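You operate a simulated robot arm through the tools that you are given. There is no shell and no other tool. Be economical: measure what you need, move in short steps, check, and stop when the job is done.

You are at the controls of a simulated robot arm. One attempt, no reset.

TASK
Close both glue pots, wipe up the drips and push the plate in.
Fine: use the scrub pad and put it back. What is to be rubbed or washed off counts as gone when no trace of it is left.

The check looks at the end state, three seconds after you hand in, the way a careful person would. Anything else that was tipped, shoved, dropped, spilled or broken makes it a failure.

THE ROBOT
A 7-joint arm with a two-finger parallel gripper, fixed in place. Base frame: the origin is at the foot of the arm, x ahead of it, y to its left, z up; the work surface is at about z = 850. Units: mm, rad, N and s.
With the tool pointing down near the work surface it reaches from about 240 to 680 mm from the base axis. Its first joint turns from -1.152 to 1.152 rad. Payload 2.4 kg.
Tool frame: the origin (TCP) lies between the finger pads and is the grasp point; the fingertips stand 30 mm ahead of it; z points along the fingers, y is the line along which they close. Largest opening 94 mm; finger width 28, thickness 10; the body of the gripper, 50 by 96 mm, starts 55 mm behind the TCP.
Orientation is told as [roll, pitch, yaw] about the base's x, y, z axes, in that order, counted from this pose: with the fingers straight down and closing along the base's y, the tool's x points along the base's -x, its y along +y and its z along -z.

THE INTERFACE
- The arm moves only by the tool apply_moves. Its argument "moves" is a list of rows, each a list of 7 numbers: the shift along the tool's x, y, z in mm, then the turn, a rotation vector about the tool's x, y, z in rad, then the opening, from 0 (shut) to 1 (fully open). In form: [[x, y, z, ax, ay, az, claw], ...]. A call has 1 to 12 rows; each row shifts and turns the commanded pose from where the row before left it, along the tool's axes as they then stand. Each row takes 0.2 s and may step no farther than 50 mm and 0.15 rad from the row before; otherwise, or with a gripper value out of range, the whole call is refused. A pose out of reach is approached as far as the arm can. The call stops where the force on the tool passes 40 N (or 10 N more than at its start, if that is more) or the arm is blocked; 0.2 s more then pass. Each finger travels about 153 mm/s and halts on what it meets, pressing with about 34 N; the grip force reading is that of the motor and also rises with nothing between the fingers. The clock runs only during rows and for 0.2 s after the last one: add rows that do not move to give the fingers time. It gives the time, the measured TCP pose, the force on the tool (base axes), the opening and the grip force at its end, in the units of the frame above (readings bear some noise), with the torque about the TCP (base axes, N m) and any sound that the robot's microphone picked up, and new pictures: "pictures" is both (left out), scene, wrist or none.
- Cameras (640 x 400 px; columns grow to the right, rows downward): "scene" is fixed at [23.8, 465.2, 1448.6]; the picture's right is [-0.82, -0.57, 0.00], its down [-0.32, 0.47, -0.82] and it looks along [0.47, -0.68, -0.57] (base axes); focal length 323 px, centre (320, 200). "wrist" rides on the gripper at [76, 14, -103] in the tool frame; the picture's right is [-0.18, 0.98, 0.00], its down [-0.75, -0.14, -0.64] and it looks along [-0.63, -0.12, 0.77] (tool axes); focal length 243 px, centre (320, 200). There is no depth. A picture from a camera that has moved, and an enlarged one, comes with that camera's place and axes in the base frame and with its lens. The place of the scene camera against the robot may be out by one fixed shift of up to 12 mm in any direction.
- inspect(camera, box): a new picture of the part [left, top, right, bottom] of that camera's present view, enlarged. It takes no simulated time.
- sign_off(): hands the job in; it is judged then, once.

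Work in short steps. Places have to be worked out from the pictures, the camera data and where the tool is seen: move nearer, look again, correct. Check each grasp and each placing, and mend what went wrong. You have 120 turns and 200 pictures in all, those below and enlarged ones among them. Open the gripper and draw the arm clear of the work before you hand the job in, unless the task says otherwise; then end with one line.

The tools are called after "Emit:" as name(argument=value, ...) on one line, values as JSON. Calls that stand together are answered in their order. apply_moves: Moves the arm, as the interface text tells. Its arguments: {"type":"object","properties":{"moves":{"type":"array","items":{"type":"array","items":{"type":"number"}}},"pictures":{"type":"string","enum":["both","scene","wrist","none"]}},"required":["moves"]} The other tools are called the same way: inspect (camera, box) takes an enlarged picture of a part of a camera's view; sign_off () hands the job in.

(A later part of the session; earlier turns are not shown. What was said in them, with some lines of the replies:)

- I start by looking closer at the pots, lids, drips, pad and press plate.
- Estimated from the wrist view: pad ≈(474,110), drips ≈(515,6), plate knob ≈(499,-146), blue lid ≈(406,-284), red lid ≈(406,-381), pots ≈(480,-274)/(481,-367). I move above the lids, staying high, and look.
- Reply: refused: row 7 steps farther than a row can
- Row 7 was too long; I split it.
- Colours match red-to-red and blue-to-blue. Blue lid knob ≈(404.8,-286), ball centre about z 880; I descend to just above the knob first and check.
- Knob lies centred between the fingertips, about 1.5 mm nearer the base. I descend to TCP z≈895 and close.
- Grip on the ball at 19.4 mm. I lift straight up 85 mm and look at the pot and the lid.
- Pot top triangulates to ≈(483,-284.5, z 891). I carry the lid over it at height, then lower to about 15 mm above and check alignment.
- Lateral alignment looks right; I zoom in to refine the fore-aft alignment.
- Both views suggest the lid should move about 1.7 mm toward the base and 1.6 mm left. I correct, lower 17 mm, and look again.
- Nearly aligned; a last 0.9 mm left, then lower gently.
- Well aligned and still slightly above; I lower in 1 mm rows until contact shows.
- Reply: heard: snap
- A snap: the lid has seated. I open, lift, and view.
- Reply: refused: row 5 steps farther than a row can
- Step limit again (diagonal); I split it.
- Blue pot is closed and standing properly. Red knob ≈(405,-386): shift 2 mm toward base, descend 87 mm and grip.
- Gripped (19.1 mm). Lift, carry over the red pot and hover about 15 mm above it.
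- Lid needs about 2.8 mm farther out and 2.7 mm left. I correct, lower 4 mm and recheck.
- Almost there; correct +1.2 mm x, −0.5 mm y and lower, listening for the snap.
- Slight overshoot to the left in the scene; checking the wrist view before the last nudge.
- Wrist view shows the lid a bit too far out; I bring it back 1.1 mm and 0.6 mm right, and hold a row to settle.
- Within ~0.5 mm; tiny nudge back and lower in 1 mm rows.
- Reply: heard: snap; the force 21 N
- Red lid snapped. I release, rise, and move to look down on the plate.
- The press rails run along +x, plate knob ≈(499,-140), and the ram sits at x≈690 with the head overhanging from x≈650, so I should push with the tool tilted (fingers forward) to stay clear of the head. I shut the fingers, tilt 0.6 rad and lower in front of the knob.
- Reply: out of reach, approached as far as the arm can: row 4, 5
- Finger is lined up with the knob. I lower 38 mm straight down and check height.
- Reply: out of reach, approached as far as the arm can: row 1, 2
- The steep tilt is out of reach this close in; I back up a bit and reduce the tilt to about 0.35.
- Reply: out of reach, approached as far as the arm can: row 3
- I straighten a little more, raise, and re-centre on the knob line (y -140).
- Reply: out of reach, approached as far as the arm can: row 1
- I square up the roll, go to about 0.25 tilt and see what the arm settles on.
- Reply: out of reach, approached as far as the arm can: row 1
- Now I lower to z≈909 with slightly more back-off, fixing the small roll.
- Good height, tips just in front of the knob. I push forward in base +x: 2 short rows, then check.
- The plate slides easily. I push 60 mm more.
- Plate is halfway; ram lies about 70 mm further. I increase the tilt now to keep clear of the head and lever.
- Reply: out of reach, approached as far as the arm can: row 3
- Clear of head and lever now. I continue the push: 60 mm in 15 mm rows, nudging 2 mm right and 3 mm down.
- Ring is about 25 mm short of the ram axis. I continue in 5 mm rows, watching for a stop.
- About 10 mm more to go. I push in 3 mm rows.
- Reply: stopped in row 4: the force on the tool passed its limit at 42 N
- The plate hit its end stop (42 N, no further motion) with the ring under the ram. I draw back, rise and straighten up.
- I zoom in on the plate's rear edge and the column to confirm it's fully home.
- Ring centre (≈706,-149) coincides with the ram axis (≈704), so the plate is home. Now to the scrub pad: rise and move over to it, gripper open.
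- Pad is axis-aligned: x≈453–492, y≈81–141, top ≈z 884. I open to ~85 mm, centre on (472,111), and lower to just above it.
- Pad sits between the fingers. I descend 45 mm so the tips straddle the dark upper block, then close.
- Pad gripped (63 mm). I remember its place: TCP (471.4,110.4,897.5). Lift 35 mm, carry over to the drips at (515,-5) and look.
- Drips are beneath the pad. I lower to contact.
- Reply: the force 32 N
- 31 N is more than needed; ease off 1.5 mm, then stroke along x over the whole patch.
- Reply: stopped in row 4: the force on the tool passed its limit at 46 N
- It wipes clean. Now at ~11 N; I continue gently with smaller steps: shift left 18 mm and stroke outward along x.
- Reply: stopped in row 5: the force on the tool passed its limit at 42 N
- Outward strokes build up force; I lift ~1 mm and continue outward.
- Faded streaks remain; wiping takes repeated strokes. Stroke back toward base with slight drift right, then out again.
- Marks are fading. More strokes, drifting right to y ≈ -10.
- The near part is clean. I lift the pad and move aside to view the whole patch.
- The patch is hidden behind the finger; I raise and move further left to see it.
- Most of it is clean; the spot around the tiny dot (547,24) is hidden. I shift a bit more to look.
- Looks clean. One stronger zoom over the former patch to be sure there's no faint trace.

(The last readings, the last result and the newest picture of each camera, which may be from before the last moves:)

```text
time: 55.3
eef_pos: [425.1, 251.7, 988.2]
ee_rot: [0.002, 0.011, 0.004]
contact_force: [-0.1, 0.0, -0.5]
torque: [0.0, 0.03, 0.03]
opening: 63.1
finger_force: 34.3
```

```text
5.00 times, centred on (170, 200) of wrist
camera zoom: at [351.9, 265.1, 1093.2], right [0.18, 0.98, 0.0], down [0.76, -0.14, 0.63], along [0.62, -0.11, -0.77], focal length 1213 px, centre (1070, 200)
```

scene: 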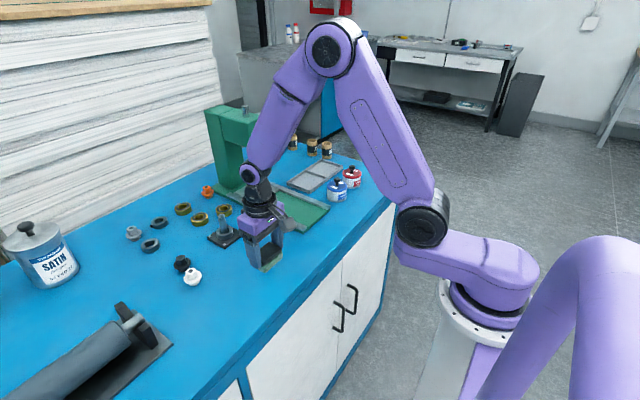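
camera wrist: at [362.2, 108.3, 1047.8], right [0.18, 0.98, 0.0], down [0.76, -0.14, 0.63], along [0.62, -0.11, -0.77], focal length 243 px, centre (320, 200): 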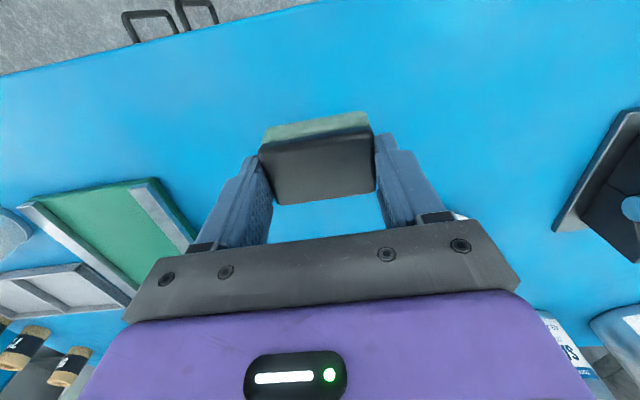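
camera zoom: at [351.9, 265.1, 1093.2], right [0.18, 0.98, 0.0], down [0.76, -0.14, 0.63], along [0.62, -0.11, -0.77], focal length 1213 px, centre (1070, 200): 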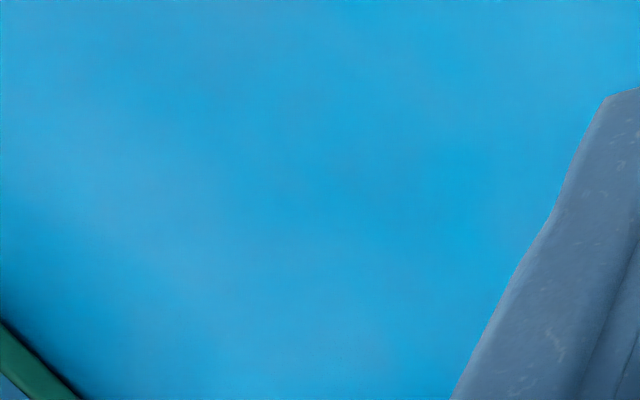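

Spotless. Now put the pad back at its original spot (471.4,110.4).

Emit:
apply_moves(moves=[[-15, -47, 0, 0, 0, 0, 0.3], [-15, -47, 0, 0, 0, 0, 0.3], [-16.3, -47, 0, 0, 0, 0, 0.3], [0, 0, 40, 0, 0, 0, 0.3], [0, 0, 40, 0, 0, 0, 0.3], [0, 0, 0, 0, 0, 0, 0.3]], pictures="none")

Emit:
inspect(camera="scene", box=[220, 225, 300, 290])

```text
time: 56.7
eef_pos: [472.1, 110.7, 908.5]
ee_rot: [0.005, 0.011, 0.004]
contact_force: [0.8, 0.2, -0.8]
torque: [0.0, -0.01, -0.04]
opening: 63.4
finger_force: 33.5
```

```text
6.15 times, centred on (260, 258) of scene
camera zoom: at [23.8, 465.2, 1448.6], right [-0.82, -0.57, 0.0], down [-0.32, 0.47, -0.82], along [0.47, -0.68, -0.57], focal length 1988 px, centre (689, -154)
```

zoom: 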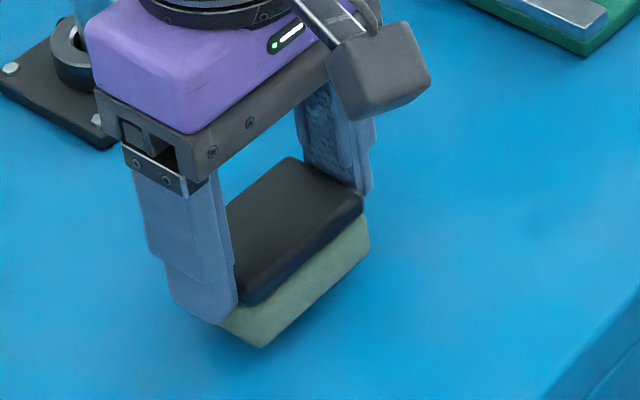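

Right above its old place. I lower 10 mm gently to contact.

Emit:
apply_moves(moves=[[0, 0, 5, 0, 0, 0, 0.3], [0, 0, 4, 0, 0, 0, 0.3], [0, 0, 1, 0, 0, 0, 0.3], [0, 0, 1, 0, 0, 0, 0.3]], pictures="none")

```text
time: 57.7
eef_pos: [472.8, 112.1, 897.0]
ee_rot: [0.005, 0.009, 0.005]
contact_force: [0.4, 0.9, -0.5]
torque: [-0.03, -0.01, -0.01]
opening: 62.9
finger_force: 34.1
```

Emit:
apply_moves(moves=[[0, 0, 0.7, 0, 0, 0, 0.3], [0, 0, 0.7, 0, 0, 0, 0.3]], pictures="none")

```text
time: 58.3
eef_pos: [473.1, 112.0, 897.5]
ee_rot: [0.004, 0.009, 0.004]
contact_force: [-7.4, -1.8, 28.4]
torque: [-0.37, -0.31, -0.06]
opening: 62.6
finger_force: 34.1
```

Contact. Ease off a little, open the fingers, rise straight up and check.

Emit:
apply_moves(moves=[[0, 0, -1, 0, 0, 0, 0.3], [0, 0, 0, 0, 0, 0, 0.95], [0, 0, 0, 0, 0, 0, 0.95], [0, 0, -40, 0, 0, 0, 0.95], [0, 0, -45, 0, 0, 0, 0.95], [40, 20, -20, 0, 0, 0, 0.9], [45, 0, -20, 0, 0, 0, 0.9], [0, 0, -40, 0, 0, 0, 0.9], [0, 0, 0, 0, 0, 0, 0.9]])

Emit:
inspect(camera="scene", box=[200, 130, 400, 255])

Emit:
inspect(camera="scene", box=[220, 225, 300, 290])

```text
time: 60.3
eef_pos: [390.1, 129.6, 1061.9]
ee_rot: [0.002, 0.014, 0.006]
contact_force: [0.4, -0.2, 0.7]
torque: [0.0, 0.02, 0.0]
opening: 84.8
finger_force: 0.1
camera wrist: at [316.7, 142.4, 1166.7], right [0.18, 0.98, 0.0], down [0.76, -0.14, 0.63], along [0.62, -0.11, -0.77], focal length 243 px, centre (320, 200)
```

scene: 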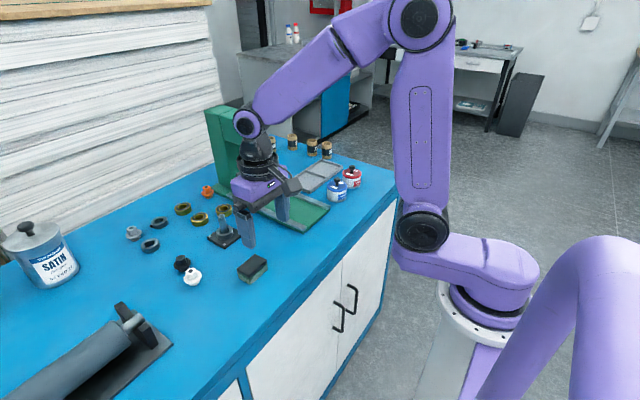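
wrist: 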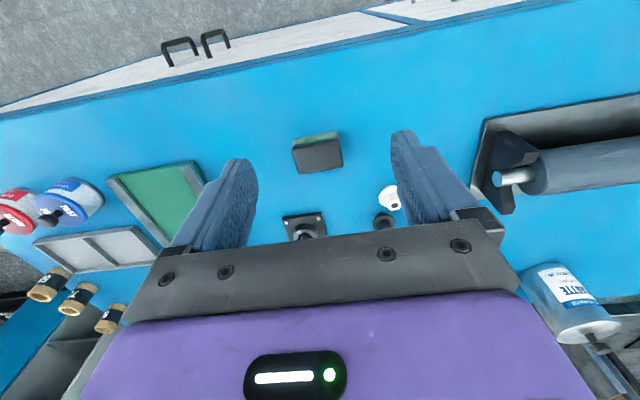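

```text
3.20 times, centred on (300, 192) of scene
camera zoom: at [23.8, 465.2, 1448.6], right [-0.82, -0.57, 0.0], down [-0.32, 0.47, -0.82], along [0.47, -0.68, -0.57], focal length 1034 px, centre (384, 224)
```

zoom: 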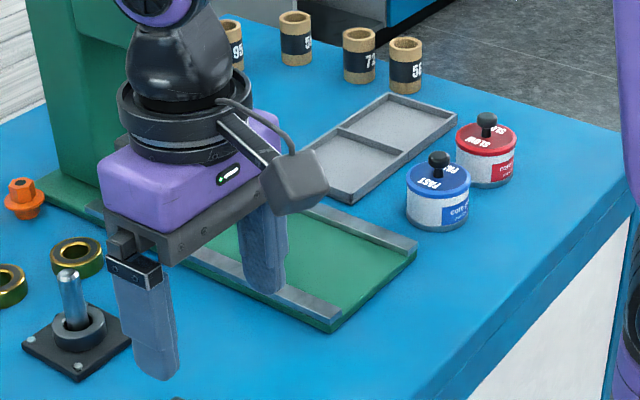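

```text
6.15 times, centred on (260, 258) of scene
camera zoom: at [23.8, 465.2, 1448.6], right [-0.82, -0.57, 0.0], down [-0.32, 0.47, -0.82], along [0.47, -0.68, -0.57], focal length 1988 px, centre (689, -154)
```

zoom: 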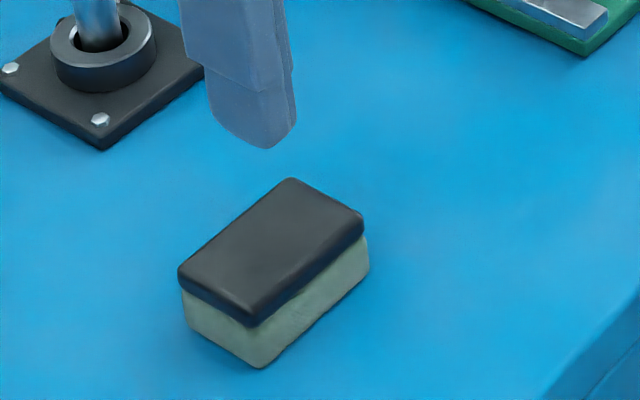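

Pad is back where it was, within a couple of mm. I move the arm aside for one last look at the press plate and the cleaned area.

Emit:
apply_moves(moves=[[40, 0, -20, 0, 0, 0, 0.9], [0, 45, -20, 0, 0, 0, 0.9], [0, 45, 0, 0, 0, 0, 0.9], [0, 40, 0, 0, 0, 0, 0.9], [0, 0, 0, 0, 0, 0, 0.9]], pictures="scene")

Emit:
inspect(camera="scene", box=[200, 150, 340, 260])

```text
time: 61.5
eef_pos: [346.8, 260.7, 1102.0]
ee_rot: [0.004, 0.011, 0.006]
contact_force: [-0.4, -0.7, 0.0]
torque: [0.02, 0.0, 0.01]
opening: 84.4
finger_force: 0.1
```

scene: 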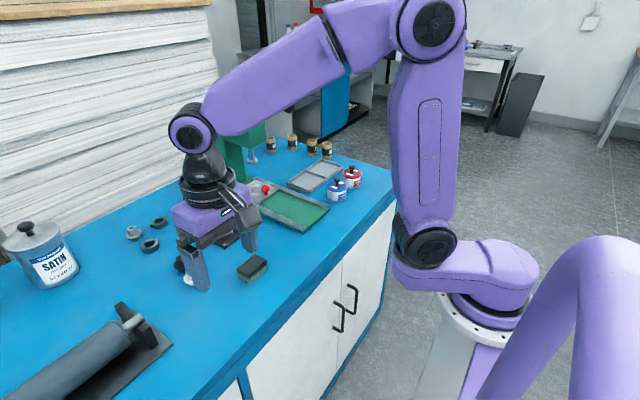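

```text
3.64 times, centred on (270, 205) of scene
camera zoom: at [23.8, 465.2, 1448.6], right [-0.82, -0.57, 0.0], down [-0.32, 0.47, -0.82], along [0.47, -0.68, -0.57], focal length 1175 px, centre (502, 182)
```

zoom: 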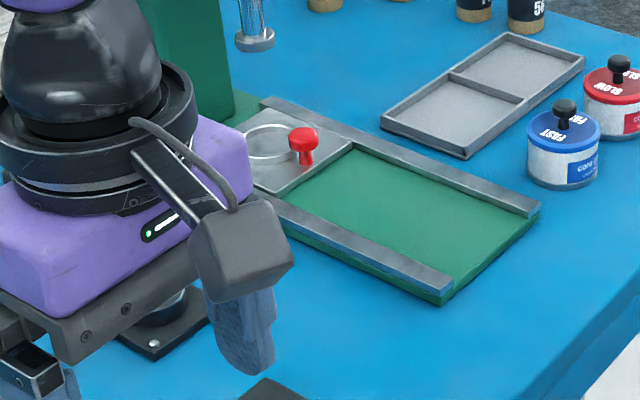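

Both pots are closed, the plate is in, the surface is clean, the pad is back and the arm is clear with its gripper open. Handing in.

Emit:
sign_off()

```text
The job is handed in.
```

Job handed in: both glue pots are closed (each lid snapped on), the drips are wiped with no trace visible, the scrub pad is back within about 2 mm of its spot, and the plate is pushed in to its stop under the ram.
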